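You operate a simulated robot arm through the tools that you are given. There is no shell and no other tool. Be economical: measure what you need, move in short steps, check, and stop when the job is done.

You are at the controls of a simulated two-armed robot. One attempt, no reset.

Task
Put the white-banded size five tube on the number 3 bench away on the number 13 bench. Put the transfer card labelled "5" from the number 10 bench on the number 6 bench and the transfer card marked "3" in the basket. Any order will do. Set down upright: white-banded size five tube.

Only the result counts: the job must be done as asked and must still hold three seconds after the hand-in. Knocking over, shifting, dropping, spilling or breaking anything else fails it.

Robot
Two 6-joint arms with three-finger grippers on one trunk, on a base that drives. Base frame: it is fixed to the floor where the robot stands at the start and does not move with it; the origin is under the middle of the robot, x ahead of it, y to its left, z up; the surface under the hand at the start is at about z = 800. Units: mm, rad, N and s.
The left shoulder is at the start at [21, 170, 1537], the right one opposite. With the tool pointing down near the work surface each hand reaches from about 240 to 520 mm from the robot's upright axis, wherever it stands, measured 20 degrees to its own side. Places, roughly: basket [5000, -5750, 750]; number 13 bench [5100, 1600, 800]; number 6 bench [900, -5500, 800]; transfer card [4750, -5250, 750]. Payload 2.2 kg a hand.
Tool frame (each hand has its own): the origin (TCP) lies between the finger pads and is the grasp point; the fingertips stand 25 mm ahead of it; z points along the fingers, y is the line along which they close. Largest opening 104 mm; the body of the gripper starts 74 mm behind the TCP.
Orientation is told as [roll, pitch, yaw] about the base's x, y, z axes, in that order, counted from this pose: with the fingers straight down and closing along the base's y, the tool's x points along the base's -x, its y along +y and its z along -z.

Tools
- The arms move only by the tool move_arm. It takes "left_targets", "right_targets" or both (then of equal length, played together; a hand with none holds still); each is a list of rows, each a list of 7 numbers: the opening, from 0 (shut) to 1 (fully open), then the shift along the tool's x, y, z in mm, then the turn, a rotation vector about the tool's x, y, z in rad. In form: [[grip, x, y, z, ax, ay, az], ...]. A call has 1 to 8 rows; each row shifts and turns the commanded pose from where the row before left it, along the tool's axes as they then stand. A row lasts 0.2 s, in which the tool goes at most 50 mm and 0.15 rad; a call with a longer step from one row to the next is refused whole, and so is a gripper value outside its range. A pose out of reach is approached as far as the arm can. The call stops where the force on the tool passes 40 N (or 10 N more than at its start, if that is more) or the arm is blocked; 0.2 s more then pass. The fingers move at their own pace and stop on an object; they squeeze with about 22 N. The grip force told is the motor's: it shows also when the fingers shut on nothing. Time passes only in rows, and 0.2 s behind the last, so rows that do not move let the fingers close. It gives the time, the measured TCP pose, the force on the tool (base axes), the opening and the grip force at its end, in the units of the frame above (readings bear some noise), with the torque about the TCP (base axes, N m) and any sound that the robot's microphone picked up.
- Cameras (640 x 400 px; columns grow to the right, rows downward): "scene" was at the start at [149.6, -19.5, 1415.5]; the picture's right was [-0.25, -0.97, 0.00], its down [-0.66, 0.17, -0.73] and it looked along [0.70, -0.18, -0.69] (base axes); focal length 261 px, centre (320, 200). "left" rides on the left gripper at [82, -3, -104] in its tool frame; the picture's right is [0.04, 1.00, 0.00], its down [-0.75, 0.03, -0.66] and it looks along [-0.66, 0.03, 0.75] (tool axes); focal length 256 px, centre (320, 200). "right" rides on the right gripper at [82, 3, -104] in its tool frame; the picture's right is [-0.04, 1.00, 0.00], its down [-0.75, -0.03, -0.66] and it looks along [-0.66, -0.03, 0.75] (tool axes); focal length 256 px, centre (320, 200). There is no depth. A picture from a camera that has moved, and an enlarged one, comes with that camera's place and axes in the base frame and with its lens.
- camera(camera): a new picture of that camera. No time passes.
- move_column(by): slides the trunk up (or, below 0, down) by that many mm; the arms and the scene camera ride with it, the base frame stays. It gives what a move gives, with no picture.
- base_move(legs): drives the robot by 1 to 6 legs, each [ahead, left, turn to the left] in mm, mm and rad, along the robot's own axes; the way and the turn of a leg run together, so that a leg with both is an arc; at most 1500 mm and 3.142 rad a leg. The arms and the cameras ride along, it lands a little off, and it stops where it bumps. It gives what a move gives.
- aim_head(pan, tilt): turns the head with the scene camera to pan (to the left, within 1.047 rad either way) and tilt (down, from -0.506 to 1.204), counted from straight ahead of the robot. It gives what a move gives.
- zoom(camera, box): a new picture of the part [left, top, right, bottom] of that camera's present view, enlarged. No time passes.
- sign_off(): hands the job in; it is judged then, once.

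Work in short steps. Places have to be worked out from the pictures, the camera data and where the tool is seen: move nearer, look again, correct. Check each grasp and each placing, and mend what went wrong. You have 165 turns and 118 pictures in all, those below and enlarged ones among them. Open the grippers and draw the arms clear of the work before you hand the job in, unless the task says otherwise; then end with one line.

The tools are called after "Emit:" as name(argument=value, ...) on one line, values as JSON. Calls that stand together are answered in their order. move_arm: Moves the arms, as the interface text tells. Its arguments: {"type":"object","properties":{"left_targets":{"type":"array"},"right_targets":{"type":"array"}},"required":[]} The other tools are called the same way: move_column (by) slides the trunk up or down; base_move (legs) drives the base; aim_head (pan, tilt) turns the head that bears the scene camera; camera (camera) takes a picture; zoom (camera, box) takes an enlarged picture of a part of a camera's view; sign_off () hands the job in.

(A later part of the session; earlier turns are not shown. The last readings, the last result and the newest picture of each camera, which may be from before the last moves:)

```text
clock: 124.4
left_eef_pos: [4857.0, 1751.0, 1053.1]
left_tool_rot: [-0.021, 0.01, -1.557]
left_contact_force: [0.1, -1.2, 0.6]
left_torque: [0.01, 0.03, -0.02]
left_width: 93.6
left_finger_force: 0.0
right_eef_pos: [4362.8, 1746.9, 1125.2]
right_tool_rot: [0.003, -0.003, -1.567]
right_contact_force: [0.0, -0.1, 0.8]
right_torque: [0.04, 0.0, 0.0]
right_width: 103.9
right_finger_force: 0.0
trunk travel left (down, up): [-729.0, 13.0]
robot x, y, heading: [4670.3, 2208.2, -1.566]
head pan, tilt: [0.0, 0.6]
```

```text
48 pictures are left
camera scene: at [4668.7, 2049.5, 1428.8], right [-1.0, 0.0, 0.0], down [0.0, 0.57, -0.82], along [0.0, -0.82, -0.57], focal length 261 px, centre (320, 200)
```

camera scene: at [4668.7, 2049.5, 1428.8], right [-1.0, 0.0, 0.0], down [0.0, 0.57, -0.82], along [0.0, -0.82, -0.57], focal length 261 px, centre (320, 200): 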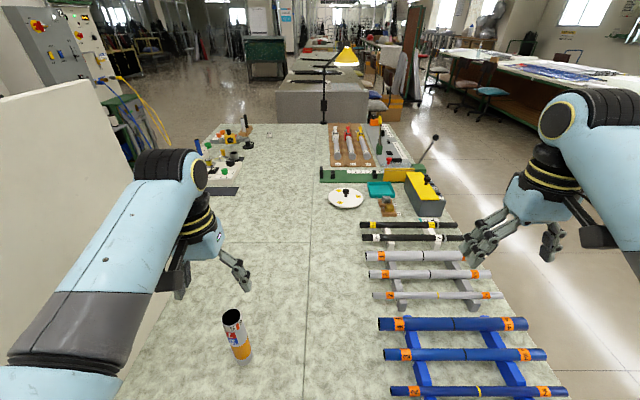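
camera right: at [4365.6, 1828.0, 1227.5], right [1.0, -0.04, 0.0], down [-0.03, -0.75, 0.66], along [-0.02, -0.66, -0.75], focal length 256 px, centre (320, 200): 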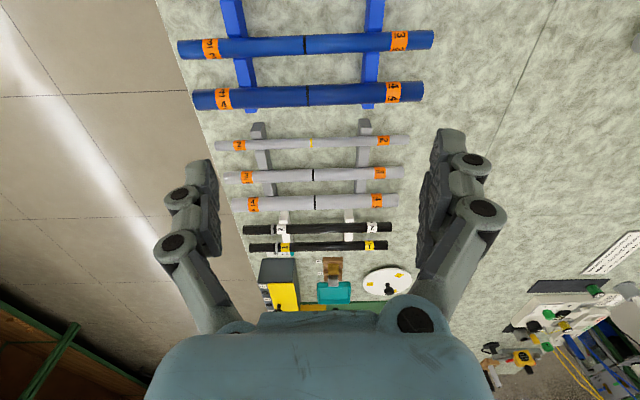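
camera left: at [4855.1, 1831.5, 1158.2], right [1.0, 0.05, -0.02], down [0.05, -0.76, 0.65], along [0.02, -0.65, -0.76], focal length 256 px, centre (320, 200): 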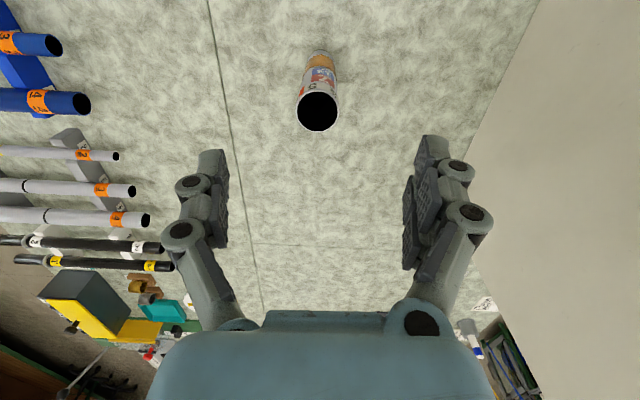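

The tube stands upright on the marble. Back off and check this section's number plate.

Emit:
base_move(legs=[[-450, 0, 0]])

Emit:
aim_head(pan=0.15, tilt=0.75)

Emit:
camera(camera="scene")

```text
clock: 127.2
left_eef_pos: [4857.1, 2201.8, 1054.3]
left_tool_rot: [-0.021, 0.009, -1.56]
left_contact_force: [-0.3, 0.5, -0.3]
left_torque: [0.04, -0.01, -0.03]
left_width: 93.7
left_finger_force: 0.0
right_eef_pos: [4362.5, 2198.8, 1125.3]
right_tool_rot: [0.002, 0.0, -1.571]
right_contact_force: [0.3, 0.5, -0.1]
right_torque: [0.02, -0.03, 0.0]
right_width: 103.8
right_finger_force: 0.0
trunk travel left (down, up): [-729.0, 13.0]
robot x, y, heading: [4668.6, 2658.1, -1.573]
head pan, tilt: [0.0, 0.6]
```

```text
clock: 127.8
left_eef_pos: [4856.2, 2201.9, 1053.3]
left_tool_rot: [-0.021, 0.008, -1.561]
left_contact_force: [-0.1, 0.1, 0.7]
left_torque: [0.0, -0.01, 0.03]
left_width: 93.5
left_finger_force: 0.0
right_eef_pos: [4362.7, 2199.0, 1124.6]
right_tool_rot: [0.002, -0.001, -1.571]
right_contact_force: [0.6, -0.5, 0.3]
right_torque: [-0.01, -0.01, -0.01]
right_width: 103.9
right_finger_force: 0.1
trunk travel left (down, up): [-729.0, 13.0]
robot x, y, heading: [4671.7, 2658.9, -1.57]
head pan, tilt: [0.15, 0.75]
```

```text
47 pictures are left
camera scene: at [4680.4, 2506.6, 1416.0], right [-0.99, -0.15, 0.0], down [-0.1, 0.67, -0.73], along [0.11, -0.72, -0.68], focal length 261 px, centre (320, 200)
```

scene: 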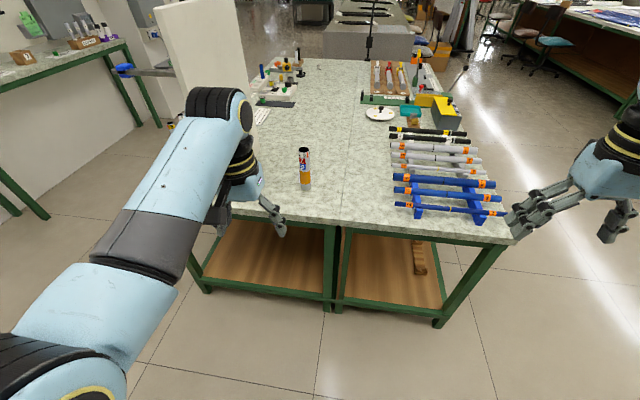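

No plate on this side. Move round to the table's west front and read its plates.

Emit:
base_move(legs=[[0, -1400, 0], [800, 0, 0]])

Emit:
aim_head(pan=1.04, tilt=0.45)

Emit:
camera(camera="scene")

```text
clock: 138.7
left_eef_pos: [3445.2, 1409.5, 1052.2]
left_tool_rot: [-0.023, 0.01, -1.569]
left_contact_force: [1.0, -0.4, -0.8]
left_torque: [0.01, 0.0, 0.0]
left_width: 93.7
left_finger_force: 0.0
right_eef_pos: [2950.9, 1410.5, 1124.5]
right_tool_rot: [0.003, -0.001, -1.58]
right_contact_force: [-0.4, 0.0, -1.0]
right_torque: [0.03, -0.02, 0.03]
right_width: 103.8
right_finger_force: 0.1
trunk travel left (down, up): [-729.0, 13.0]
robot x, y, heading: [3261.8, 1865.1, -1.586]
head pan, tilt: [0.15, 0.75]
```

```text
clock: 139.9
left_eef_pos: [3444.4, 1409.6, 1053.1]
left_tool_rot: [-0.021, 0.011, -1.568]
left_contact_force: [-0.5, 0.9, -0.1]
left_torque: [-0.01, 0.01, -0.01]
left_width: 93.7
left_finger_force: 0.0
right_eef_pos: [2950.6, 1410.9, 1125.8]
right_tool_rot: [0.002, -0.003, -1.578]
right_contact_force: [0.2, 0.0, -0.1]
right_torque: [0.01, 0.02, 0.0]
right_width: 104.1
right_finger_force: 0.1
trunk travel left (down, up): [-729.0, 13.0]
robot x, y, heading: [3261.4, 1867.8, -1.582]
head pan, tilt: [1.04, 0.45]
```

```text
46 pictures are left
camera scene: at [3338.8, 1750.6, 1442.3], right [-0.51, -0.86, 0.0], down [-0.37, 0.22, -0.9], along [0.77, -0.46, -0.44], focal length 261 px, centre (320, 200)
```

scene: 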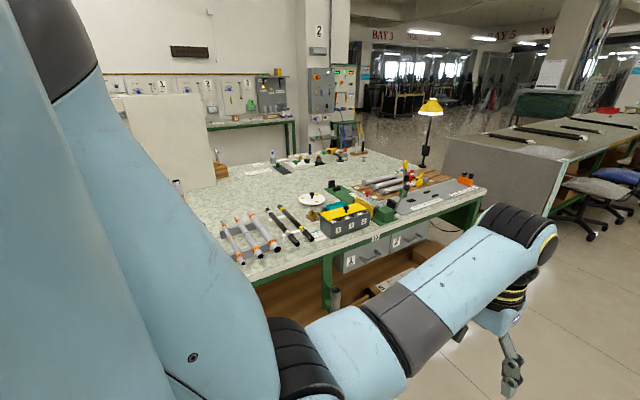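

Emit:
zoom(camera="scene", box=[230, 150, 490, 312])

```text
2.46 times, centred on (360, 231) of scene
camera zoom: at [3338.8, 1750.6, 1442.3], right [-0.51, -0.86, 0.0], down [-0.37, 0.22, -0.9], along [0.77, -0.46, -0.44], focal length 642 px, centre (222, 124)
```

zoom: 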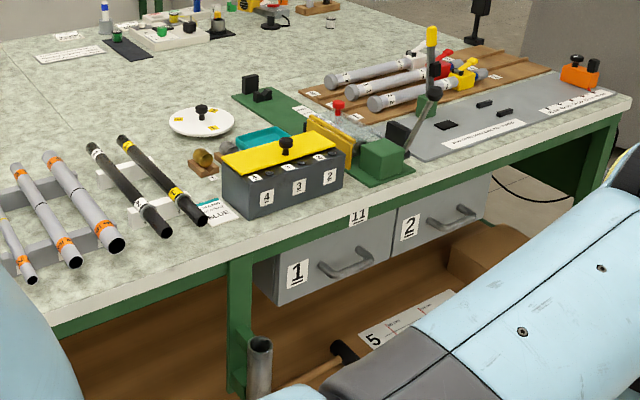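

The front table is bench 11. I'll verify the rear table's number from its east side: go back north and round.

Emit:
base_move(legs=[[-790, 0, 0], [0, 1400, 0], [0, 1350, 0]])

Emit:
aim_head(pan=-0.3, tilt=0.5)

Emit:
camera(camera="scene")

```text
clock: 157.1
left_eef_pos: [6212.9, 2176.8, 1053.6]
left_tool_rot: [-0.021, 0.012, -1.563]
left_contact_force: [0.2, 0.3, 0.7]
left_torque: [0.0, -0.02, -0.01]
left_width: 93.4
left_finger_force: 0.1
right_eef_pos: [5717.3, 2175.8, 1125.1]
right_tool_rot: [0.002, -0.001, -1.572]
right_contact_force: [-0.1, -0.4, -0.2]
right_torque: [-0.01, 0.0, 0.01]
right_width: 104.3
right_finger_force: 0.0
trunk travel left (down, up): [-729.0, 13.0]
robot x, y, heading: [6027.4, 2633.0, -1.573]
head pan, tilt: [1.04, 0.45]
```

```text
clock: 158.6
left_eef_pos: [6212.7, 2177.6, 1053.5]
left_tool_rot: [-0.02, 0.01, -1.563]
left_contact_force: [0.5, 0.8, 0.3]
left_torque: [0.0, -0.01, -0.03]
left_width: 93.9
left_finger_force: 0.1
right_eef_pos: [5718.7, 2175.7, 1123.6]
right_tool_rot: [0.002, -0.001, -1.573]
right_contact_force: [-0.4, 0.0, 0.0]
right_torque: [0.01, 0.0, 0.01]
right_width: 104.0
right_finger_force: 0.0
trunk travel left (down, up): [-729.0, 13.0]
robot x, y, heading: [6026.1, 2630.7, -1.573]
head pan, tilt: [-0.3, 0.499]
```

```text
44 pictures are left
camera scene: at [5997.6, 2477.8, 1437.9], right [-0.95, 0.3, 0.0], down [0.14, 0.46, -0.88], along [-0.26, -0.84, -0.48], focal length 261 px, centre (320, 200)
```

scene: 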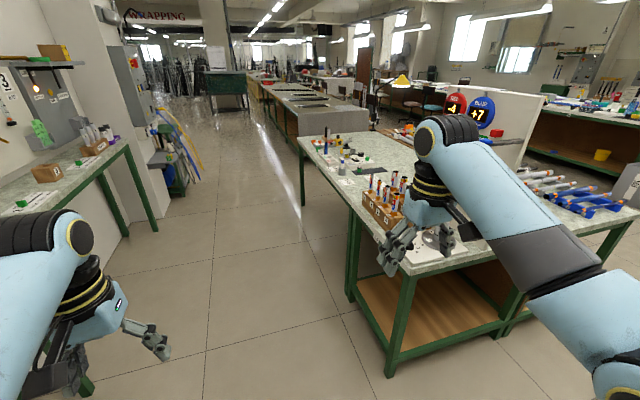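

Move south along the east side and look back at its edge.

Emit:
base_move(legs=[[750, 0, 0]])

Emit:
aim_head(pan=-1.04, tilt=0.6)

Emit:
camera(camera="scene")

```text
clock: 162.6
left_eef_pos: [6208.3, 1425.9, 1052.6]
left_tool_rot: [-0.02, 0.009, -1.565]
left_contact_force: [0.3, -0.8, 0.1]
left_torque: [0.0, 0.02, -0.03]
left_width: 93.6
left_finger_force: 0.0
right_eef_pos: [5714.5, 1424.0, 1123.4]
right_tool_rot: [0.002, 0.001, -1.576]
right_contact_force: [-0.8, 0.6, 0.1]
right_torque: [0.01, -0.02, 0.01]
right_width: 103.8
right_finger_force: 0.1
trunk travel left (down, up): [-729.0, 13.0]
robot x, y, heading: [6022.3, 1877.8, -1.574]
head pan, tilt: [-0.3, 0.499]
```

```text
clock: 163.7
left_eef_pos: [6208.7, 1424.1, 1053.2]
left_tool_rot: [-0.02, 0.013, -1.565]
left_contact_force: [-0.4, -0.9, 0.0]
left_torque: [0.0, -0.01, 0.01]
left_width: 93.4
left_finger_force: 0.0
right_eef_pos: [5714.9, 1422.9, 1124.6]
right_tool_rot: [0.003, 0.0, -1.574]
right_contact_force: [-0.4, -0.5, -0.7]
right_torque: [0.01, 0.0, 0.01]
right_width: 104.2
right_finger_force: 0.1
trunk travel left (down, up): [-729.0, 13.0]
robot x, y, heading: [6021.7, 1882.8, -1.575]
head pan, tilt: [-1.04, 0.6]
```

```text
43 pictures are left
camera scene: at [5945.1, 1768.1, 1428.8], right [-0.5, 0.86, 0.0], down [0.49, 0.28, -0.82], along [-0.71, -0.41, -0.57], focal length 261 px, centre (320, 200)
```

scene: 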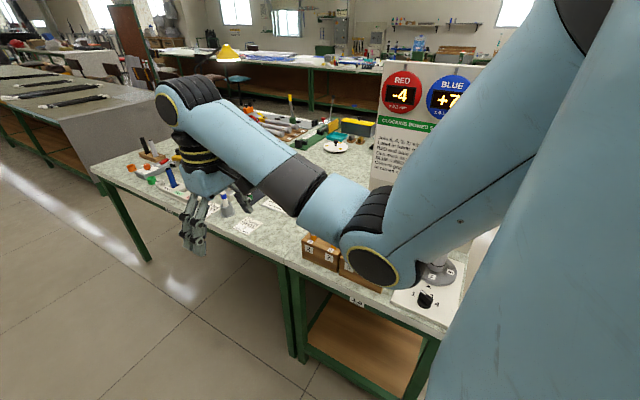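

A plate is visible at (357,303) on the near section. Read it.

Emit:
zoom(camera="scene", box=[325, 280, 389, 320])

Emit:
zoom(camera="scene", box=[110, 140, 310, 265])

```text
10.00 times, centred on (357, 300) of scene
camera zoom: at [5945.1, 1768.1, 1428.8], right [-0.5, 0.86, 0.0], down [0.49, 0.28, -0.82], along [-0.71, -0.41, -0.57], focal length 2608 px, centre (-50, -800)
```

zoom: 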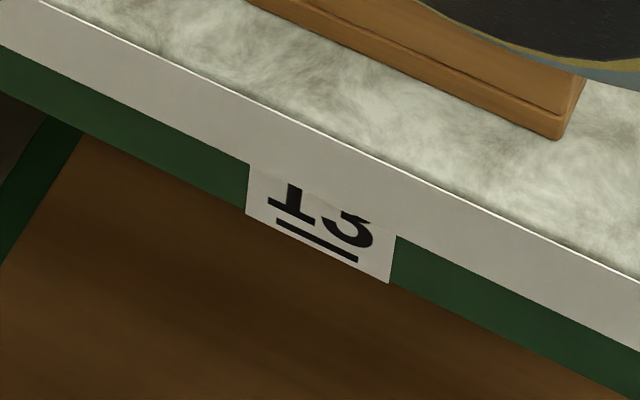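

```text
3.20 times, centred on (210, 202) of scene
camera zoom: at [5945.1, 1768.1, 1428.8], right [-0.5, 0.86, 0.0], down [0.49, 0.28, -0.82], along [-0.71, -0.41, -0.57], focal length 834 px, centre (672, 192)
```

zoom: 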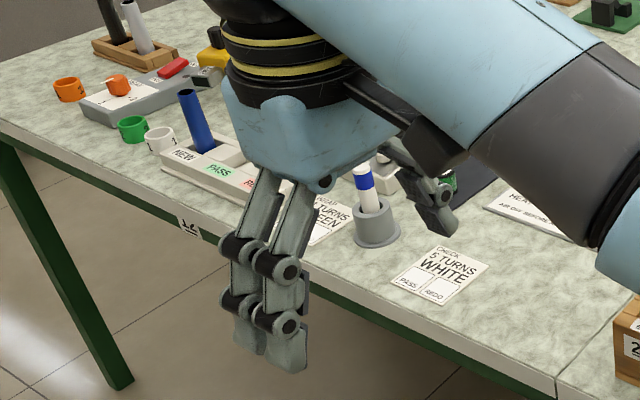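

Bench 13 confirmed under the tube. Now look south for the way to the basket.

Emit:
aim_head(pan=0, tilt=0.25)

Emit:
camera(camera="scene")

```text
clock: 165.0
left_eef_pos: [6206.8, 1424.9, 1053.6]
left_tool_rot: [-0.02, 0.011, -1.566]
left_contact_force: [0.2, -0.4, -0.1]
left_torque: [-0.06, 0.04, -0.02]
left_width: 93.5
left_finger_force: 0.0
right_eef_pos: [5712.4, 1423.6, 1125.2]
right_tool_rot: [0.001, -0.001, -1.574]
right_contact_force: [0.5, -0.1, 0.7]
right_torque: [-0.02, 0.0, -0.03]
right_width: 103.7
right_finger_force: 0.0
trunk travel left (down, up): [-729.0, 13.0]
robot x, y, heading: [6021.8, 1883.1, -1.572]
head pan, tilt: [0.0, 0.25]
```

```text
40 pictures are left
camera scene: at [6021.0, 1719.3, 1461.0], right [-1.0, 0.01, 0.0], down [0.0, 0.25, -0.97], along [-0.01, -0.97, -0.25], focal length 261 px, centre (320, 200)
```

scene: 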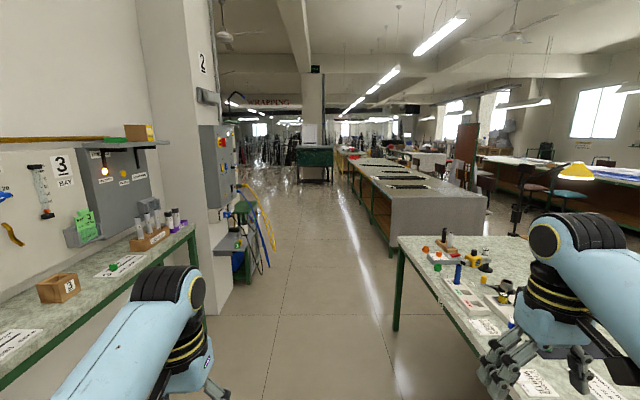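

A clear aisle runs south, bounded by the sort tables at x≈5150. Drive down it.

Emit:
base_move(legs=[[0, -80, 0], [1450, 0, 0], [1400, -220, 0], [1500, 0, 0]])

Emit:
camera(camera="scene")

```text
clock: 186.6
left_eef_pos: [5835.7, -2926.4, 1053.7]
left_tool_rot: [-0.021, 0.009, -1.582]
left_contact_force: [-0.5, 0.9, 0.1]
left_torque: [-0.02, 0.02, -0.01]
left_width: 93.5
left_finger_force: 0.1
right_eef_pos: [5342.5, -2920.6, 1125.9]
right_tool_rot: [0.002, 0.0, -1.592]
right_contact_force: [-0.1, -0.2, 0.3]
right_torque: [0.0, 0.0, 0.02]
right_width: 103.9
right_finger_force: 0.1
trunk travel left (down, up): [-729.0, 13.0]
robot x, y, heading: [5654.6, -2467.3, -1.59]
head pan, tilt: [0.0, 0.25]
```

```text
39 pictures are left
camera scene: at [5654.1, -2629.8, 1461.0], right [-1.0, 0.02, 0.0], down [0.01, 0.25, -0.97], along [-0.02, -0.97, -0.25], focal length 261 px, centre (320, 200)
```

scene: 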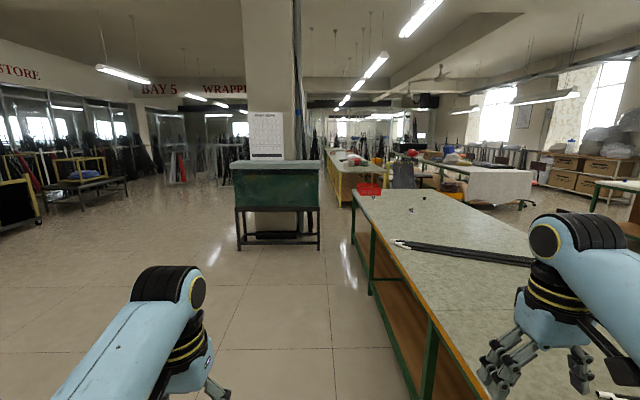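

The red basket sits at the table's south end, a cabinet bounding the aisle from y≈-5720. Drive to about y=-5000 and inspect.

Emit:
base_move(legs=[[1300, 0, 0], [1200, 0, 0], [0, 0, -1.55]])

Emit:
aim_head(pan=0.2, tilt=0.6)

Emit:
camera(camera="scene")

```text
clock: 202.6
left_eef_pos: [5113.9, -5151.5, 1053.3]
left_tool_rot: [-0.021, 0.012, 3.133]
left_contact_force: [-0.2, -0.9, 0.5]
left_torque: [0.02, 0.01, -0.01]
left_width: 93.5
left_finger_force: 0.0
right_eef_pos: [5121.8, -4658.0, 1125.6]
right_tool_rot: [0.0, 0.0, 3.121]
right_contact_force: [-0.1, -0.4, -0.5]
right_torque: [0.0, -0.06, -0.04]
right_width: 104.0
right_finger_force: 0.0
trunk travel left (down, up): [-729.0, 13.0]
robot x, y, heading: [5574.8, -4972.6, 3.117]
head pan, tilt: [0.0, 0.25]
```

```text
clock: 203.4
left_eef_pos: [5114.3, -5152.0, 1054.3]
left_tool_rot: [-0.021, 0.011, 3.133]
left_contact_force: [0.4, -0.1, 0.4]
left_torque: [0.0, -0.02, 0.0]
left_width: 93.6
left_finger_force: 0.1
right_eef_pos: [5121.5, -4657.9, 1124.7]
right_tool_rot: [0.002, 0.001, 3.121]
right_contact_force: [-0.6, 0.3, -0.5]
right_torque: [0.02, 0.02, -0.01]
right_width: 104.2
right_finger_force: 0.0
trunk travel left (down, up): [-729.0, 13.0]
robot x, y, heading: [5573.1, -4974.8, 3.118]
head pan, tilt: [0.201, 0.6]
```

```text
38 pictures are left
camera scene: at [5415.6, -4987.6, 1428.8], right [-0.18, 0.98, 0.0], down [0.56, 0.1, -0.83], along [-0.81, -0.15, -0.56], focal length 261 px, centre (320, 200)
```

scene: 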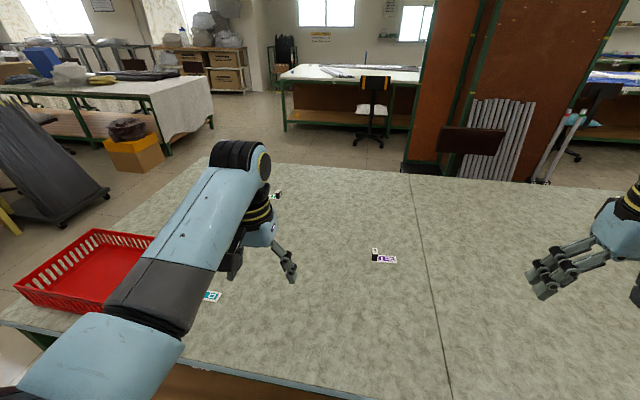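

Three cards and the basket are seen. Enlarge them.

Emit:
zoom(camera="scene", box=[360, 240, 408, 270])

Emit:
zoom(camera="scene", box=[192, 280, 240, 310])

Emit:
zoom(camera="scene", box=[256, 180, 304, 210])

```text
13.33 times, centred on (384, 255) of scene
camera zoom: at [5415.6, -4987.6, 1428.8], right [-0.18, 0.98, 0.0], down [0.56, 0.1, -0.83], along [-0.81, -0.15, -0.56], focal length 3477 px, centre (-533, -533)
```

zoom: 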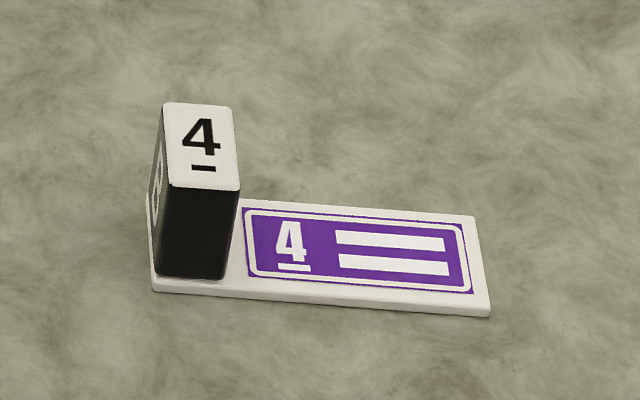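

```text
13.33 times, centred on (216, 295) of scene
camera zoom: at [5415.6, -4987.6, 1428.8], right [-0.18, 0.98, 0.0], down [0.56, 0.1, -0.83], along [-0.81, -0.15, -0.56], focal length 3477 px, centre (1707, -1067)
```

zoom: 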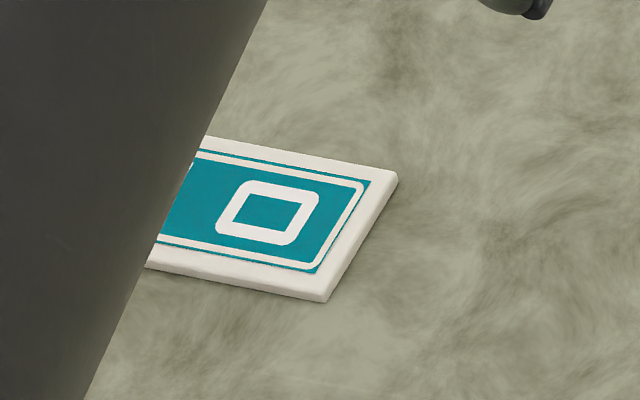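

```text
13.33 times, centred on (280, 195) of scene
camera zoom: at [5415.6, -4987.6, 1428.8], right [-0.18, 0.98, 0.0], down [0.56, 0.1, -0.83], along [-0.81, -0.15, -0.56], focal length 3477 px, centre (853, 267)
```

zoom: 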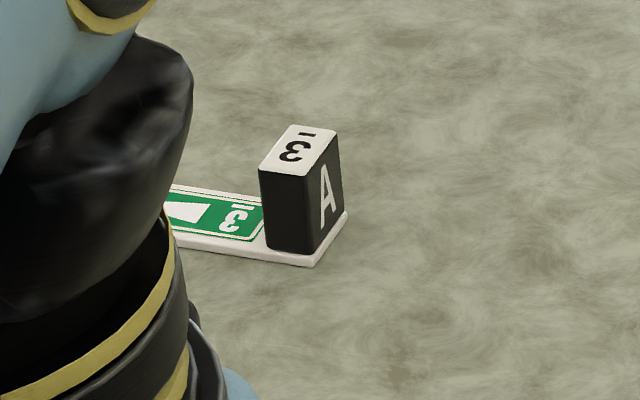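

The green card is "3"; the teal one's block is hidden by my arm; the purple one is "4". Move next to the teal card and view with the left hand camera.

Emit:
base_move(legs=[[120, 255, 0.0]])

Emit:
camera(camera="left")

Emit:
camera(camera="scene")

```text
clock: 205.4
left_eef_pos: [4987.9, -5404.6, 1053.8]
left_tool_rot: [-0.022, 0.011, 3.129]
left_contact_force: [0.0, 0.4, -0.9]
left_torque: [0.0, 0.0, 0.01]
left_width: 93.7
left_finger_force: 0.0
right_eef_pos: [4995.6, -4911.5, 1123.8]
right_tool_rot: [0.0, -0.001, 3.12]
right_contact_force: [0.1, 0.3, -1.3]
right_torque: [0.05, -0.01, 0.03]
right_width: 104.0
right_finger_force: 0.0
trunk travel left (down, up): [-729.0, 13.0]
robot x, y, heading: [5447.2, -5224.7, 3.113]
head pan, tilt: [0.201, 0.6]
```

```text
34 pictures are left
camera left: at [5068.7, -5405.3, 1157.5], right [0.03, -1.0, -0.02], down [-0.76, -0.04, 0.65], along [-0.65, 0.0, -0.76], focal length 256 px, centre (320, 200)
```

left: 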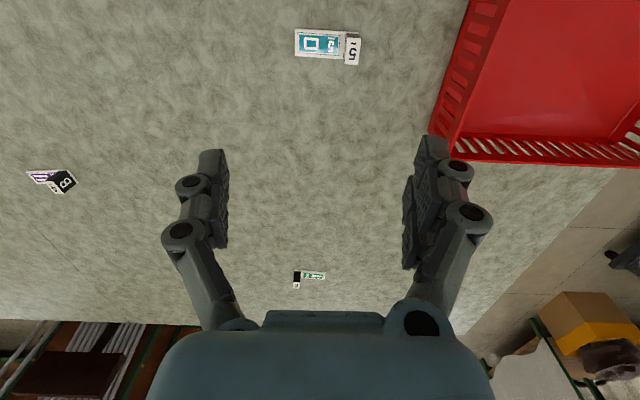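

```text
33 pictures are left
camera scene: at [5289.6, -5240.7, 1428.7], right [-0.18, 0.98, 0.0], down [0.56, 0.1, -0.82], along [-0.81, -0.15, -0.57], focal length 261 px, centre (320, 200)
```

scene: 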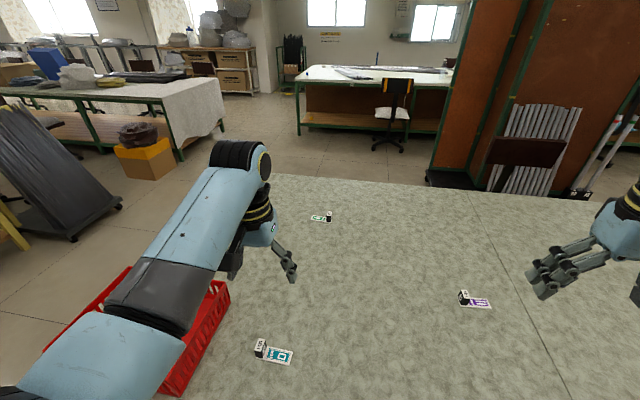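

Teal card is "5", block top at ≈(5003,-5438). Enlarge for the block's size and orientation.

Emit:
zoom(camera="left", box=[280, 15, 376, 75])

Emit:
zoom(camera="scene", box=[240, 330, 304, 370])

```text
6.67 times, centred on (328, 45) of left
camera zoom: at [5068.7, -5405.3, 1157.5], right [0.03, -1.0, -0.02], down [-0.76, -0.04, 0.65], along [-0.65, 0.0, -0.76], focal length 1707 px, centre (267, 1233)
```

zoom: 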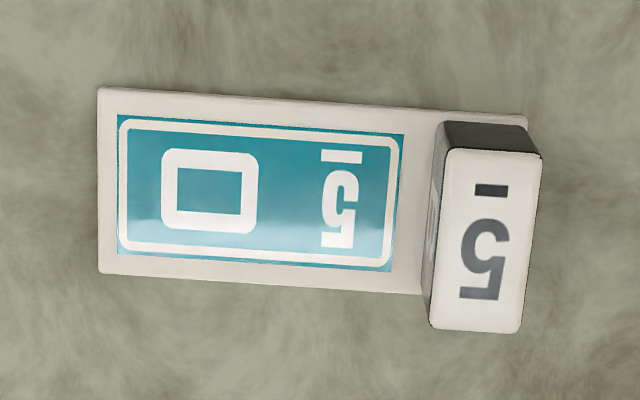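

```text
10.00 times, centred on (272, 350) of scene
camera zoom: at [5289.6, -5240.7, 1428.7], right [-0.18, 0.98, 0.0], down [0.56, 0.1, -0.82], along [-0.81, -0.15, -0.57], focal length 2608 px, centre (800, -1300)
```

zoom: 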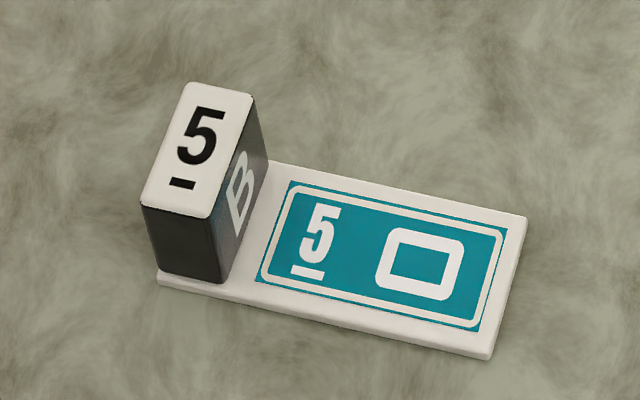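

Block ≈16 mm thick along y, ~35 along x, top ≈783. Move over it and lower to z≈900 with half opening, then check.

Emit:
move_arm(left_targets=[[0.5, 7, 18, 10, -0.01, 0, 0], [0.5, 7, 17, 40, -0.01, 0, 0], [0.5, 0, 0, 40, 0, 0, 0], [0.5, 0, 0, 40, 0, 0, 0], [0.5, 0, 0, 20, 0, 0, 0]])

Emit:
camera(camera="left")

```text
clock: 206.6
left_eef_pos: [5004.4, -5439.5, 901.8]
left_tool_rot: [-0.004, 0.011, 3.128]
left_contact_force: [-0.3, 0.3, 0.4]
left_torque: [0.03, 0.0, -0.01]
left_width: 51.9
left_finger_force: 0.1
right_eef_pos: [4996.6, -4910.4, 1123.9]
right_tool_rot: [0.002, 0.002, 3.121]
right_contact_force: [-0.4, -0.4, 0.5]
right_torque: [0.0, 0.0, 0.03]
right_width: 104.1
right_finger_force: 0.0
trunk travel left (down, up): [-729.0, 13.0]
robot x, y, heading: [5448.0, -5225.7, 3.121]
head pan, tilt: [0.201, 0.6]
```

```text
30 pictures are left
camera left: at [5084.0, -5437.3, 1006.4], right [0.03, -1.0, 0.0], down [-0.76, -0.02, 0.65], along [-0.65, -0.02, -0.76], focal length 256 px, centre (320, 200)
```

left: 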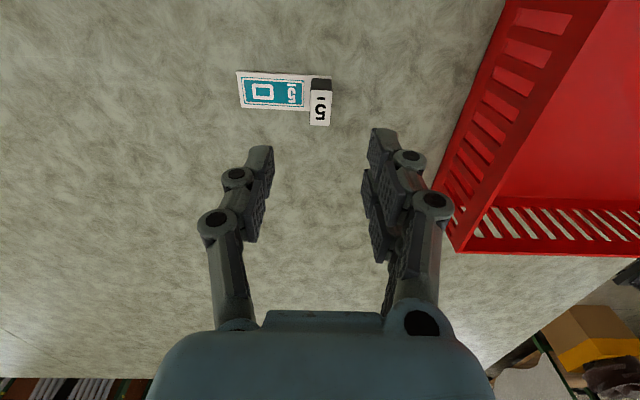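

Aligned. Lower to z≈786 and close.

Emit:
move_arm(left_targets=[[0.5, -3, 0, 40, 0, 0, 0], [0.5, 0, 0, 40, 0, 0, 0], [0.5, 0, 0, 25, 0, 0, 0], [0.5, 0, 0, 10, 0, 0, 0], [0, 0, 0, 0, 0, 0, 0], [0, 0, 0, 0, 0, 0, 0], [0, 0, 0, 0, 0, 0, 0]])

Emit:
camera(camera="left")

```text
clock: 208.2
left_eef_pos: [5017.2, -5439.6, 804.4]
left_tool_rot: [-0.002, 0.01, 3.131]
left_contact_force: [0.7, 0.1, 0.8]
left_torque: [0.02, 0.01, 0.0]
left_width: 17.7
left_finger_force: 22.1
left hand out of reach, approached as far as the arm can: row 3, 4
right_eef_pos: [4996.7, -4910.8, 1123.8]
right_tool_rot: [0.002, -0.001, 3.121]
right_contact_force: [-0.1, 0.4, -0.3]
right_torque: [0.0, -0.01, 0.01]
right_width: 104.2
right_finger_force: 0.0
trunk travel left (down, up): [-729.0, 13.0]
robot x, y, heading: [5445.3, -5225.1, 3.119]
head pan, tilt: [0.201, 0.6]
```

```text
29 pictures are left
camera left: at [5096.9, -5438.1, 908.6], right [0.03, -1.0, 0.0], down [-0.76, -0.02, 0.65], along [-0.65, -0.02, -0.76], focal length 256 px, centre (320, 200)
```

left: 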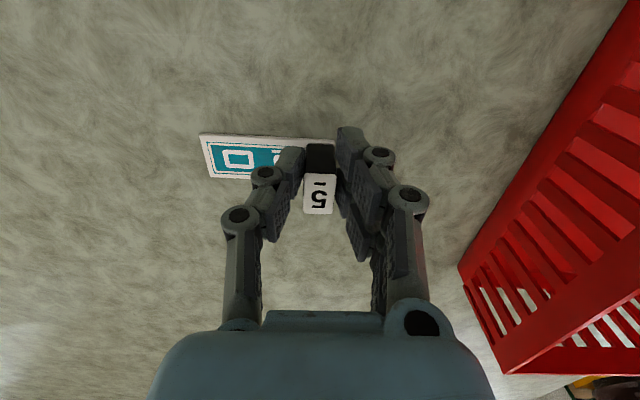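

The hand ran out of reach and holds the block only at its upper edge. Open, rise, lower the trunk by 60 and re-approach properly.

Emit:
move_arm(left_targets=[[0.5, 0, 0, 0, 0, 0, 0], [0.5, 0, 0, 0, 0, 0, 0], [0.5, 0, 0, -40, 0, 0, 0], [0.5, 0, 0, -40, 0, 0, 0], [0.5, 0, 0, -20, 0, 0, 0]])

Emit:
move_column(by=-60)

Emit:
camera(camera="left")

```text
clock: 209.4
left_eef_pos: [4964.7, -5437.0, 850.5]
left_tool_rot: [-0.002, 0.01, 3.129]
left_contact_force: [0.7, 0.6, -0.2]
left_torque: [-0.02, 0.03, 0.02]
left_width: 52.0
left_finger_force: 0.0
left hand out of reach, approached as far as the arm can: row 3, 4, 5
right_eef_pos: [4996.3, -4910.6, 1124.7]
right_tool_rot: [0.001, 0.0, 3.121]
right_contact_force: [-0.6, 0.1, -0.4]
right_torque: [-0.02, -0.01, 0.02]
right_width: 103.8
right_finger_force: 0.2
trunk travel left (down, up): [-729.0, 13.0]
robot x, y, heading: [5452.5, -5225.2, 3.121]
head pan, tilt: [0.201, 0.6]
```

```text
clock: 210.4
left_eef_pos: [4963.9, -5436.5, 790.7]
left_tool_rot: [-0.002, 0.01, 3.13]
left_contact_force: [0.0, -0.3, 1.2]
left_torque: [0.02, -0.01, 0.02]
left_width: 52.1
left_finger_force: 0.0
right_eef_pos: [4996.7, -4910.0, 1065.3]
right_tool_rot: [0.002, -0.002, 3.12]
right_contact_force: [0.2, -0.7, -0.4]
right_torque: [0.0, 0.04, -0.02]
right_width: 103.7
right_finger_force: 0.1
trunk travel left (down, up): [-669.0, 73.0]
robot x, y, heading: [5447.7, -5228.7, 3.119]
head pan, tilt: [0.201, 0.6]
```

```text
28 pictures are left
camera left: at [5044.7, -5434.8, 895.3], right [0.03, -1.0, 0.0], down [-0.76, -0.02, 0.65], along [-0.65, -0.02, -0.76], focal length 256 px, centre (320, 200)
```

left: 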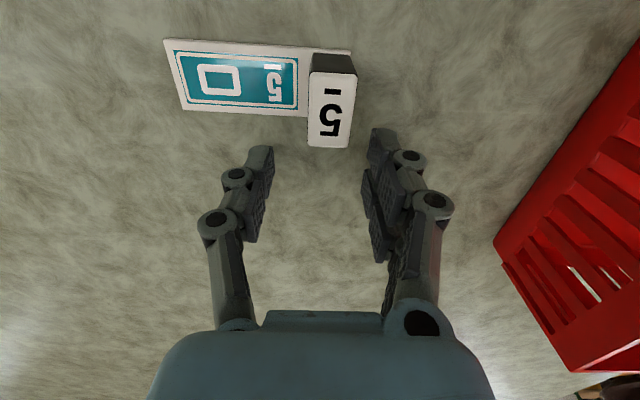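

The hand is now low beside the block, fingers astride. Slide +36 mm along tool x, 4 in y, then close.

Emit:
move_arm(left_targets=[[0.5, 18, 4, 0, 0, 0, 0], [0.5, 18, 0, 0, 0, 0, 0], [0.5, 0, 0, 4, 0, 0, 0]])

Emit:
camera(camera="left")

```text
clock: 211.0
left_eef_pos: [4966.7, -5441.3, 783.9]
left_tool_rot: [0.003, -0.011, 3.129]
left_contact_force: [3.3, -9.1, 25.3]
left_torque: [-1.1, -0.74, -0.21]
left_width: 23.2
left_finger_force: 11.4
left hand out of reach, approached as far as the arm can: row 1, 2
right_eef_pos: [4997.8, -4910.4, 1065.2]
right_tool_rot: [0.001, -0.003, 3.121]
right_contact_force: [0.3, 0.2, 0.1]
right_torque: [-0.01, -0.02, 0.04]
right_width: 103.8
right_finger_force: 0.1
trunk travel left (down, up): [-669.0, 73.0]
robot x, y, heading: [5446.8, -5229.0, 3.12]
head pan, tilt: [0.201, 0.6]
stopped in row 2 (left hand): the force on the tool passed its limit at 49 N (the readings are from after the stop); the commanded pose is now the measured one
```

```text
27 pictures are left
camera left: at [5050.2, -5440.1, 888.9], right [0.03, -1.0, 0.0], down [-0.75, -0.02, 0.66], along [-0.66, -0.02, -0.75], focal length 256 px, centre (320, 200)
```

left: 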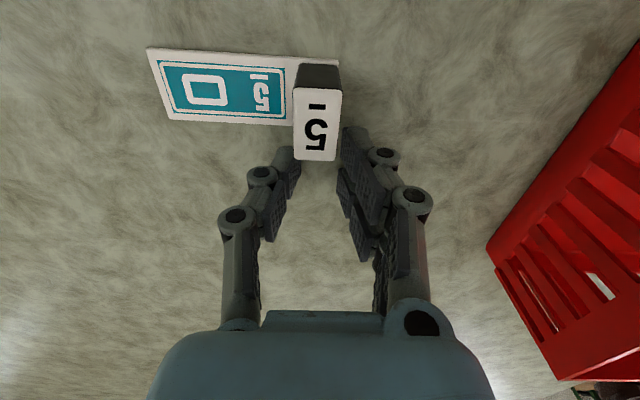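

The fingertips pressed the table just past the block (table here ≈758). Rise 60 mm and check the hand answers properly.

Emit:
move_arm(left_targets=[[0.5, 0, 0, -10, 0, 0, 0], [0.5, 0, 0, -20, 0, 0, 0], [0.5, 0, 0, -30, 0, 0, 0], [0.5, 0, 0, -30, 0, 0, 0]])

Emit:
camera(camera="scene")

```text
clock: 212.0
left_eef_pos: [4923.6, -5436.6, 830.9]
left_tool_rot: [-0.002, -0.002, 3.13]
left_contact_force: [0.1, -0.1, -0.2]
left_torque: [-0.07, 0.0, 0.0]
left_width: 51.8
left_finger_force: 0.0
left hand out of reach, approached as far as the arm can: row 1, 2, 3, 4
right_eef_pos: [4995.8, -4911.0, 1064.5]
right_tool_rot: [0.004, -0.001, 3.122]
right_contact_force: [-0.4, -1.1, -0.1]
right_torque: [0.04, 0.0, 0.03]
right_width: 104.0
right_finger_force: 0.0
trunk travel left (down, up): [-669.0, 73.0]
robot x, y, heading: [5449.7, -5225.6, 3.119]
head pan, tilt: [0.201, 0.6]
```

```text
26 pictures are left
camera scene: at [5289.6, -5240.2, 1368.6], right [-0.18, 0.98, 0.0], down [0.56, 0.1, -0.82], along [-0.81, -0.15, -0.57], focal length 261 px, centre (320, 200)
```

scene: 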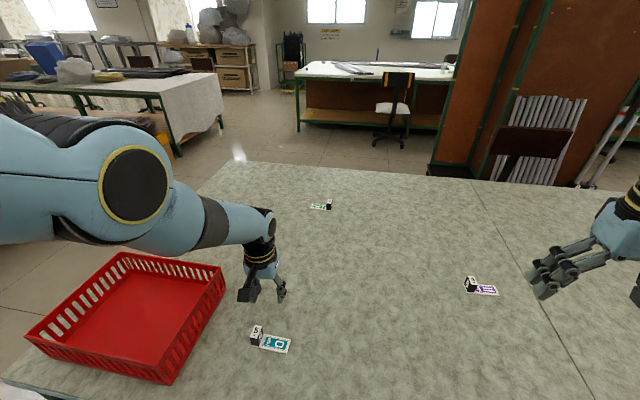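

The arm seems held at a reach limit. Raise the trunk back by 60 and see where the hand settles.

Emit:
move_column(by=60)

Emit:
move_arm(left_targets=[[0.5, 0, 0, 0, 0, 0, 0], [0.5, 0, 0, 0, 0, 0, 0]])

```text
clock: 213.0
left_eef_pos: [4923.6, -5436.4, 889.9]
left_tool_rot: [-0.001, -0.006, 3.131]
left_contact_force: [0.2, 0.2, -0.2]
left_torque: [0.01, 0.0, 0.01]
left_width: 52.0
left_finger_force: 0.0
right_eef_pos: [4996.2, -4910.2, 1123.5]
right_tool_rot: [0.002, -0.001, 3.12]
right_contact_force: [-0.2, 1.3, 0.1]
right_torque: [-0.02, 0.0, -0.03]
right_width: 104.1
right_finger_force: 0.1
trunk travel left (down, up): [-729.0, 13.0]
robot x, y, heading: [5446.8, -5228.4, 3.118]
head pan, tilt: [0.201, 0.6]
```

```text
clock: 213.6
left_eef_pos: [4922.4, -5437.7, 889.1]
left_tool_rot: [-0.001, -0.005, 3.13]
left_contact_force: [-0.2, -0.2, -0.6]
left_torque: [-0.01, -0.03, -0.01]
left_width: 52.1
left_finger_force: 0.1
right_eef_pos: [4995.6, -4909.7, 1123.9]
right_tool_rot: [0.002, -0.002, 3.121]
right_contact_force: [-0.8, 0.3, -0.3]
right_torque: [0.0, 0.01, -0.01]
right_width: 103.9
right_finger_force: 0.0
trunk travel left (down, up): [-729.0, 13.0]
robot x, y, heading: [5450.0, -5227.2, 3.119]
head pan, tilt: [0.201, 0.6]
```

Test whether the hand can come nearer (tool +x) and higher.

Emit:
move_arm(left_targets=[[0.5, 0, -20, -30, 0, 0, 0], [0.5, 0, -20, -30, 0, 0, 0], [0.5, 0, 0, -30, 0, 0, 0], [0.5, 0, 0, -30, 0, 0, 0]])

Emit:
camera(camera="scene")

```text
clock: 214.6
left_eef_pos: [4868.5, -5388.4, 968.8]
left_tool_rot: [-0.001, -0.004, 3.128]
left_contact_force: [0.3, -0.3, -0.1]
left_torque: [-0.02, 0.0, -0.01]
left_width: 52.1
left_finger_force: 0.0
left hand out of reach, approached as far as the arm can: row 1, 2, 3, 4
right_eef_pos: [4995.0, -4909.8, 1124.3]
right_tool_rot: [0.001, 0.0, 3.12]
right_contact_force: [-0.8, 0.0, 0.2]
right_torque: [0.0, -0.01, 0.02]
right_width: 103.9
right_finger_force: 0.1
trunk travel left (down, up): [-729.0, 13.0]
robot x, y, heading: [5449.3, -5227.1, 3.117]
head pan, tilt: [0.201, 0.6]
```

```text
25 pictures are left
camera scene: at [5289.5, -5239.8, 1428.7], right [-0.18, 0.98, 0.0], down [0.56, 0.1, -0.82], along [-0.81, -0.15, -0.57], focal length 261 px, centre (320, 200)
```

scene: 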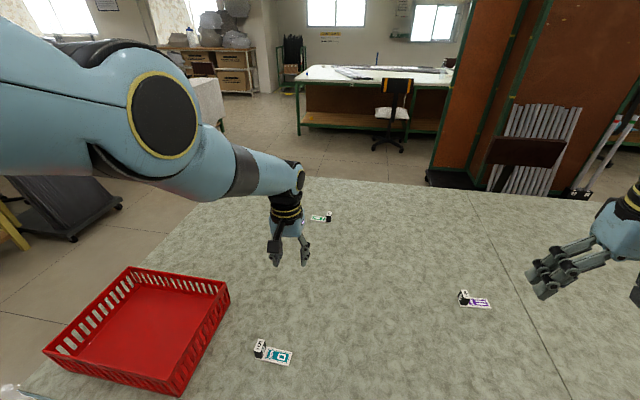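

The left arm has swung into another elbow configuration that works only farther out. I'll bring its commanded pose back into reach: lower and outward.

Emit:
move_arm(left_targets=[[0.5, -20, 0, 40, 0, 0, 0], [0.5, -20, 0, 40, 0, 0, 0], [0.5, -20, 0, 40, 0, 0, 0], [0.5, -20, 0, 20, 0, 0, 0], [0.5, 0, 0, 20, 0, 0, 0]])

```text
clock: 215.8
left_eef_pos: [4895.9, -5401.1, 928.0]
left_tool_rot: [0.0, -0.006, 3.128]
left_contact_force: [-0.7, 0.3, -0.2]
left_torque: [0.0, 0.04, 0.01]
left_width: 52.2
left_finger_force: 0.0
left hand out of reach, approached as far as the arm can: row 1, 2, 3, 4, 5
right_eef_pos: [4996.0, -4911.1, 1125.0]
right_tool_rot: [0.002, -0.003, 3.12]
right_contact_force: [0.3, -0.1, -0.5]
right_torque: [0.02, -0.02, 0.0]
right_width: 104.0
right_finger_force: 0.1
trunk travel left (down, up): [-729.0, 13.0]
robot x, y, heading: [5446.9, -5226.4, 3.121]
head pan, tilt: [0.201, 0.6]
```

Emit:
move_arm(left_targets=[[0.5, -10, 0, 20, 0, 0, 0], [0.5, -10, 0, 20, 0, 0, 0], [0.5, -10, 0, 0, 0, 0, 0], [0.5, 0, 0, 0, 0, 0, 0]])

```text
clock: 216.8
left_eef_pos: [4901.0, -5404.6, 918.9]
left_tool_rot: [-0.002, -0.005, 3.128]
left_contact_force: [0.0, 0.3, 0.1]
left_torque: [-0.01, -0.02, -0.01]
left_width: 51.8
left_finger_force: 0.0
left hand out of reach, approached as far as the arm can: row 1, 2, 3
right_eef_pos: [4995.5, -4910.4, 1124.1]
right_tool_rot: [0.002, -0.002, 3.12]
right_contact_force: [-1.1, 0.9, -0.7]
right_torque: [-0.02, 0.01, 0.01]
right_width: 104.3
right_finger_force: 0.0
trunk travel left (down, up): [-729.0, 13.0]
robot x, y, heading: [5452.4, -5224.2, 3.112]
head pan, tilt: [0.201, 0.6]
```

In reach again at (4901,-5405,919). Descend first, then slide towards the block; fingers stay astride it.

Emit:
move_arm(left_targets=[[0.5, 0, 0, 45, 0, 0, 0], [0.5, 0, 0, 45, 0, 0, 0], [0.5, 30, 18, 0, 0, 0, 0], [0.5, 28, 18, 10, 0, 0, 0], [0.5, 20, 0, 10, 0, 0, 0]])

Emit:
camera(camera="left")

```text
clock: 218.0
left_eef_pos: [5000.8, -5445.4, 873.6]
left_tool_rot: [-0.001, -0.004, 3.13]
left_contact_force: [-1.0, 0.1, 0.4]
left_torque: [0.02, 0.03, 0.03]
left_width: 52.0
left_finger_force: 0.0
left hand out of reach, approached as far as the arm can: row 1, 2
right_eef_pos: [4996.5, -4910.5, 1124.2]
right_tool_rot: [0.001, -0.001, 3.12]
right_contact_force: [0.3, -0.4, 1.3]
right_torque: [0.01, 0.02, 0.0]
right_width: 104.1
right_finger_force: 0.0
trunk travel left (down, up): [-729.0, 13.0]
robot x, y, heading: [5449.3, -5230.6, 3.119]
head pan, tilt: [0.201, 0.6]
```

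```text
24 pictures are left
camera left: at [5082.5, -5444.1, 976.5], right [0.03, -1.0, 0.0], down [-0.75, -0.02, 0.66], along [-0.66, -0.02, -0.75], focal length 256 px, centre (320, 200)
```

left: 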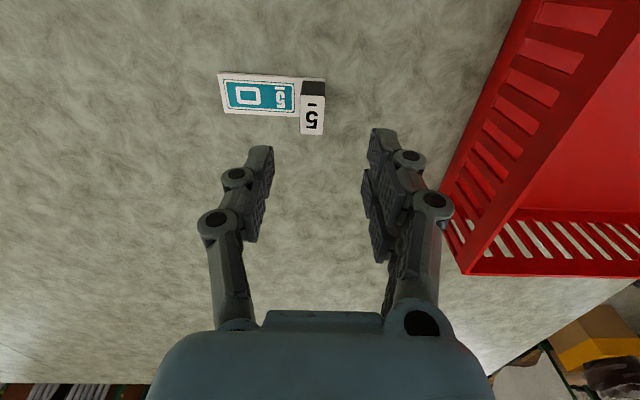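

In position above the block without the limit flag. I'll trim y by 5 mm and use the trunk for the vertical motion (-80).

Emit:
move_arm(left_targets=[[0.5, 1, -5, 0, 0, 0, 0]])

Emit:
move_column(by=-76)

Emit:
camera(camera="left")

```text
clock: 218.4
left_eef_pos: [4999.7, -5440.9, 872.9]
left_tool_rot: [-0.003, -0.006, 3.131]
left_contact_force: [0.7, 0.0, 0.0]
left_torque: [0.0, 0.01, 0.0]
left_width: 51.9
left_finger_force: 0.1
right_eef_pos: [4996.2, -4909.9, 1124.4]
right_tool_rot: [0.003, -0.002, 3.121]
right_contact_force: [-0.2, -0.7, 0.3]
right_torque: [-0.02, -0.03, 0.02]
right_width: 103.7
right_finger_force: 0.1
trunk travel left (down, up): [-729.0, 13.0]
robot x, y, heading: [5448.2, -5226.0, 3.121]
head pan, tilt: [0.201, 0.6]
```

```text
clock: 219.5
left_eef_pos: [5000.7, -5441.9, 795.5]
left_tool_rot: [-0.002, -0.006, 3.13]
left_contact_force: [0.1, -0.5, -0.1]
left_torque: [0.0, 0.03, -0.04]
left_width: 51.9
left_finger_force: 0.1
right_eef_pos: [4995.7, -4910.6, 1049.0]
right_tool_rot: [0.001, -0.003, 3.121]
right_contact_force: [-1.4, -0.2, 0.0]
right_torque: [0.0, -0.03, -0.03]
right_width: 103.9
right_finger_force: 0.0
trunk travel left (down, up): [-653.0, 89.0]
robot x, y, heading: [5447.2, -5223.9, 3.121]
head pan, tilt: [0.201, 0.6]
```

```text
23 pictures are left
camera left: at [5082.5, -5439.9, 900.3], right [0.03, -1.0, 0.0], down [-0.75, -0.02, 0.66], along [-0.66, -0.02, -0.75], focal length 256 px, centre (320, 200)
```

left: 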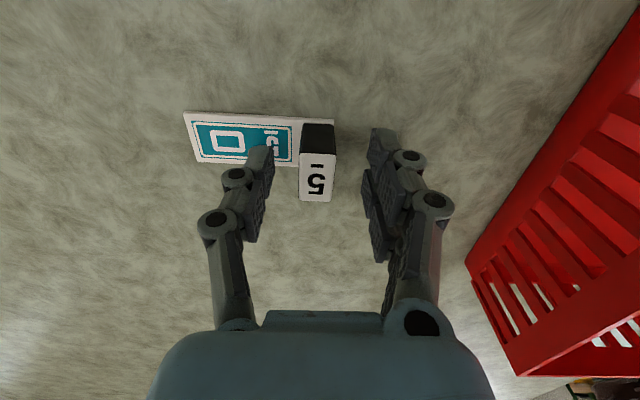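

Fingers astride. Lower 4 more and close.

Emit:
move_column(by=-4)

Emit:
move_arm(left_targets=[[0, 0, 0, 0, 0, 0, 0], [0, 0, 0, 0, 0, 0, 0], [0, 0, 0, 0, 0, 0, 0], [0, 0, 0, 0, 0, 0, 0]])

Emit:
move_column(by=90)

Emit:
camera(camera="left")

```text
clock: 220.0
left_eef_pos: [4999.9, -5441.2, 792.5]
left_tool_rot: [0.0, -0.005, 3.129]
left_contact_force: [-0.4, 0.2, -0.4]
left_torque: [0.0, -0.01, -0.03]
left_width: 51.9
left_finger_force: 0.2
right_eef_pos: [4996.4, -4909.6, 1043.7]
right_tool_rot: [0.001, 0.0, 3.121]
right_contact_force: [-0.4, 0.5, 0.2]
right_torque: [-0.01, 0.03, -0.02]
right_width: 104.1
right_finger_force: 0.0
trunk travel left (down, up): [-649.0, 93.0]
robot x, y, heading: [5445.4, -5229.8, 3.12]
head pan, tilt: [0.201, 0.6]
```

```text
clock: 221.0
left_eef_pos: [5000.5, -5441.7, 793.4]
left_tool_rot: [0.0, -0.007, 3.129]
left_contact_force: [0.3, 0.0, -0.8]
left_torque: [-0.01, -0.03, 0.01]
left_width: 18.1
left_finger_force: 22.2
right_eef_pos: [4996.4, -4910.2, 1044.5]
right_tool_rot: [0.001, -0.002, 3.122]
right_contact_force: [-0.1, 0.7, 0.4]
right_torque: [0.0, -0.01, -0.01]
right_width: 104.0
right_finger_force: 0.0
trunk travel left (down, up): [-649.0, 93.0]
robot x, y, heading: [5449.3, -5226.2, 3.117]
head pan, tilt: [0.201, 0.6]
```

```text
clock: 222.3
left_eef_pos: [4999.8, -5440.5, 883.2]
left_tool_rot: [-0.001, -0.005, 3.129]
left_contact_force: [0.7, 0.7, -1.1]
left_torque: [0.03, 0.01, -0.02]
left_width: 18.2
left_finger_force: 22.3
right_eef_pos: [4996.5, -4910.6, 1134.2]
right_tool_rot: [0.001, -0.001, 3.122]
right_contact_force: [0.0, 0.1, -0.8]
right_torque: [-0.03, 0.0, 0.03]
right_width: 104.0
right_finger_force: 0.1
trunk travel left (down, up): [-739.0, 3.0]
robot x, y, heading: [5446.1, -5230.3, 3.119]
head pan, tilt: [0.201, 0.6]
```

```text
22 pictures are left
camera left: at [5082.4, -5439.8, 985.8], right [0.03, -1.0, 0.0], down [-0.75, -0.02, 0.66], along [-0.66, -0.02, -0.75], focal length 256 px, centre (320, 200)
```

left: 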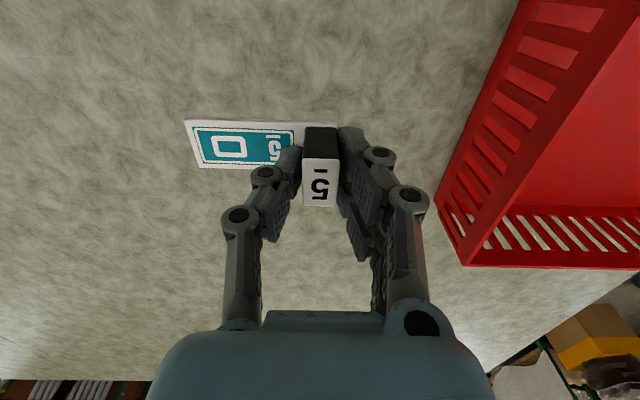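

Card 5 is held. Card 3 lies near x≈4460 and can only be reached from the table's west side. Back north a bit and turn south to judge the gap beside the cabinet.

Emit:
base_move(legs=[[-100, -600, 0], [0, 0, 1.55]])

Emit:
aim_head(pan=0, tilt=0.45)

Emit:
camera(camera="scene")

```text
clock: 229.4
left_eef_pos: [5757.7, -5079.4, 882.7]
left_tool_rot: [-0.003, -0.004, -1.621]
left_contact_force: [0.5, -0.9, 0.9]
left_torque: [0.03, -0.03, 0.02]
left_width: 18.1
left_finger_force: 21.9
right_eef_pos: [5226.7, -5064.7, 1133.5]
right_tool_rot: [0.002, -0.001, -1.631]
right_contact_force: [0.3, -0.8, 0.5]
right_torque: [0.0, 0.0, 0.0]
right_width: 104.2
right_finger_force: 0.1
trunk travel left (down, up): [-739.0, 3.0]
robot x, y, heading: [5557.3, -4622.8, -1.632]
head pan, tilt: [0.201, 0.6]
```

```text
clock: 230.2
left_eef_pos: [5757.6, -5078.6, 883.1]
left_tool_rot: [-0.001, -0.005, -1.619]
left_contact_force: [-0.1, -0.1, 0.3]
left_torque: [-0.02, -0.03, -0.01]
left_width: 17.9
left_finger_force: 22.0
right_eef_pos: [5227.7, -5065.2, 1134.4]
right_tool_rot: [0.003, 0.0, -1.631]
right_contact_force: [0.4, -0.9, -0.5]
right_torque: [0.01, -0.02, 0.02]
right_width: 104.2
right_finger_force: 0.0
trunk travel left (down, up): [-739.0, 3.0]
robot x, y, heading: [5561.2, -4625.6, -1.634]
head pan, tilt: [0.0, 0.45]
```

```text
21 pictures are left
camera scene: at [5550.0, -4785.4, 1452.3], right [-1.0, 0.06, 0.0], down [0.03, 0.44, -0.9], along [-0.05, -0.9, -0.44], focal length 261 px, centre (320, 200)
```

scene: 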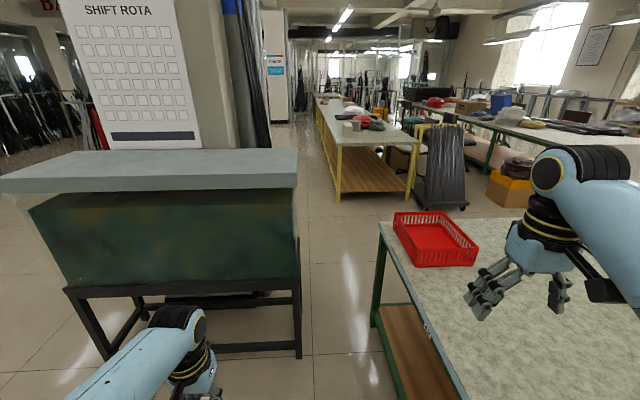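

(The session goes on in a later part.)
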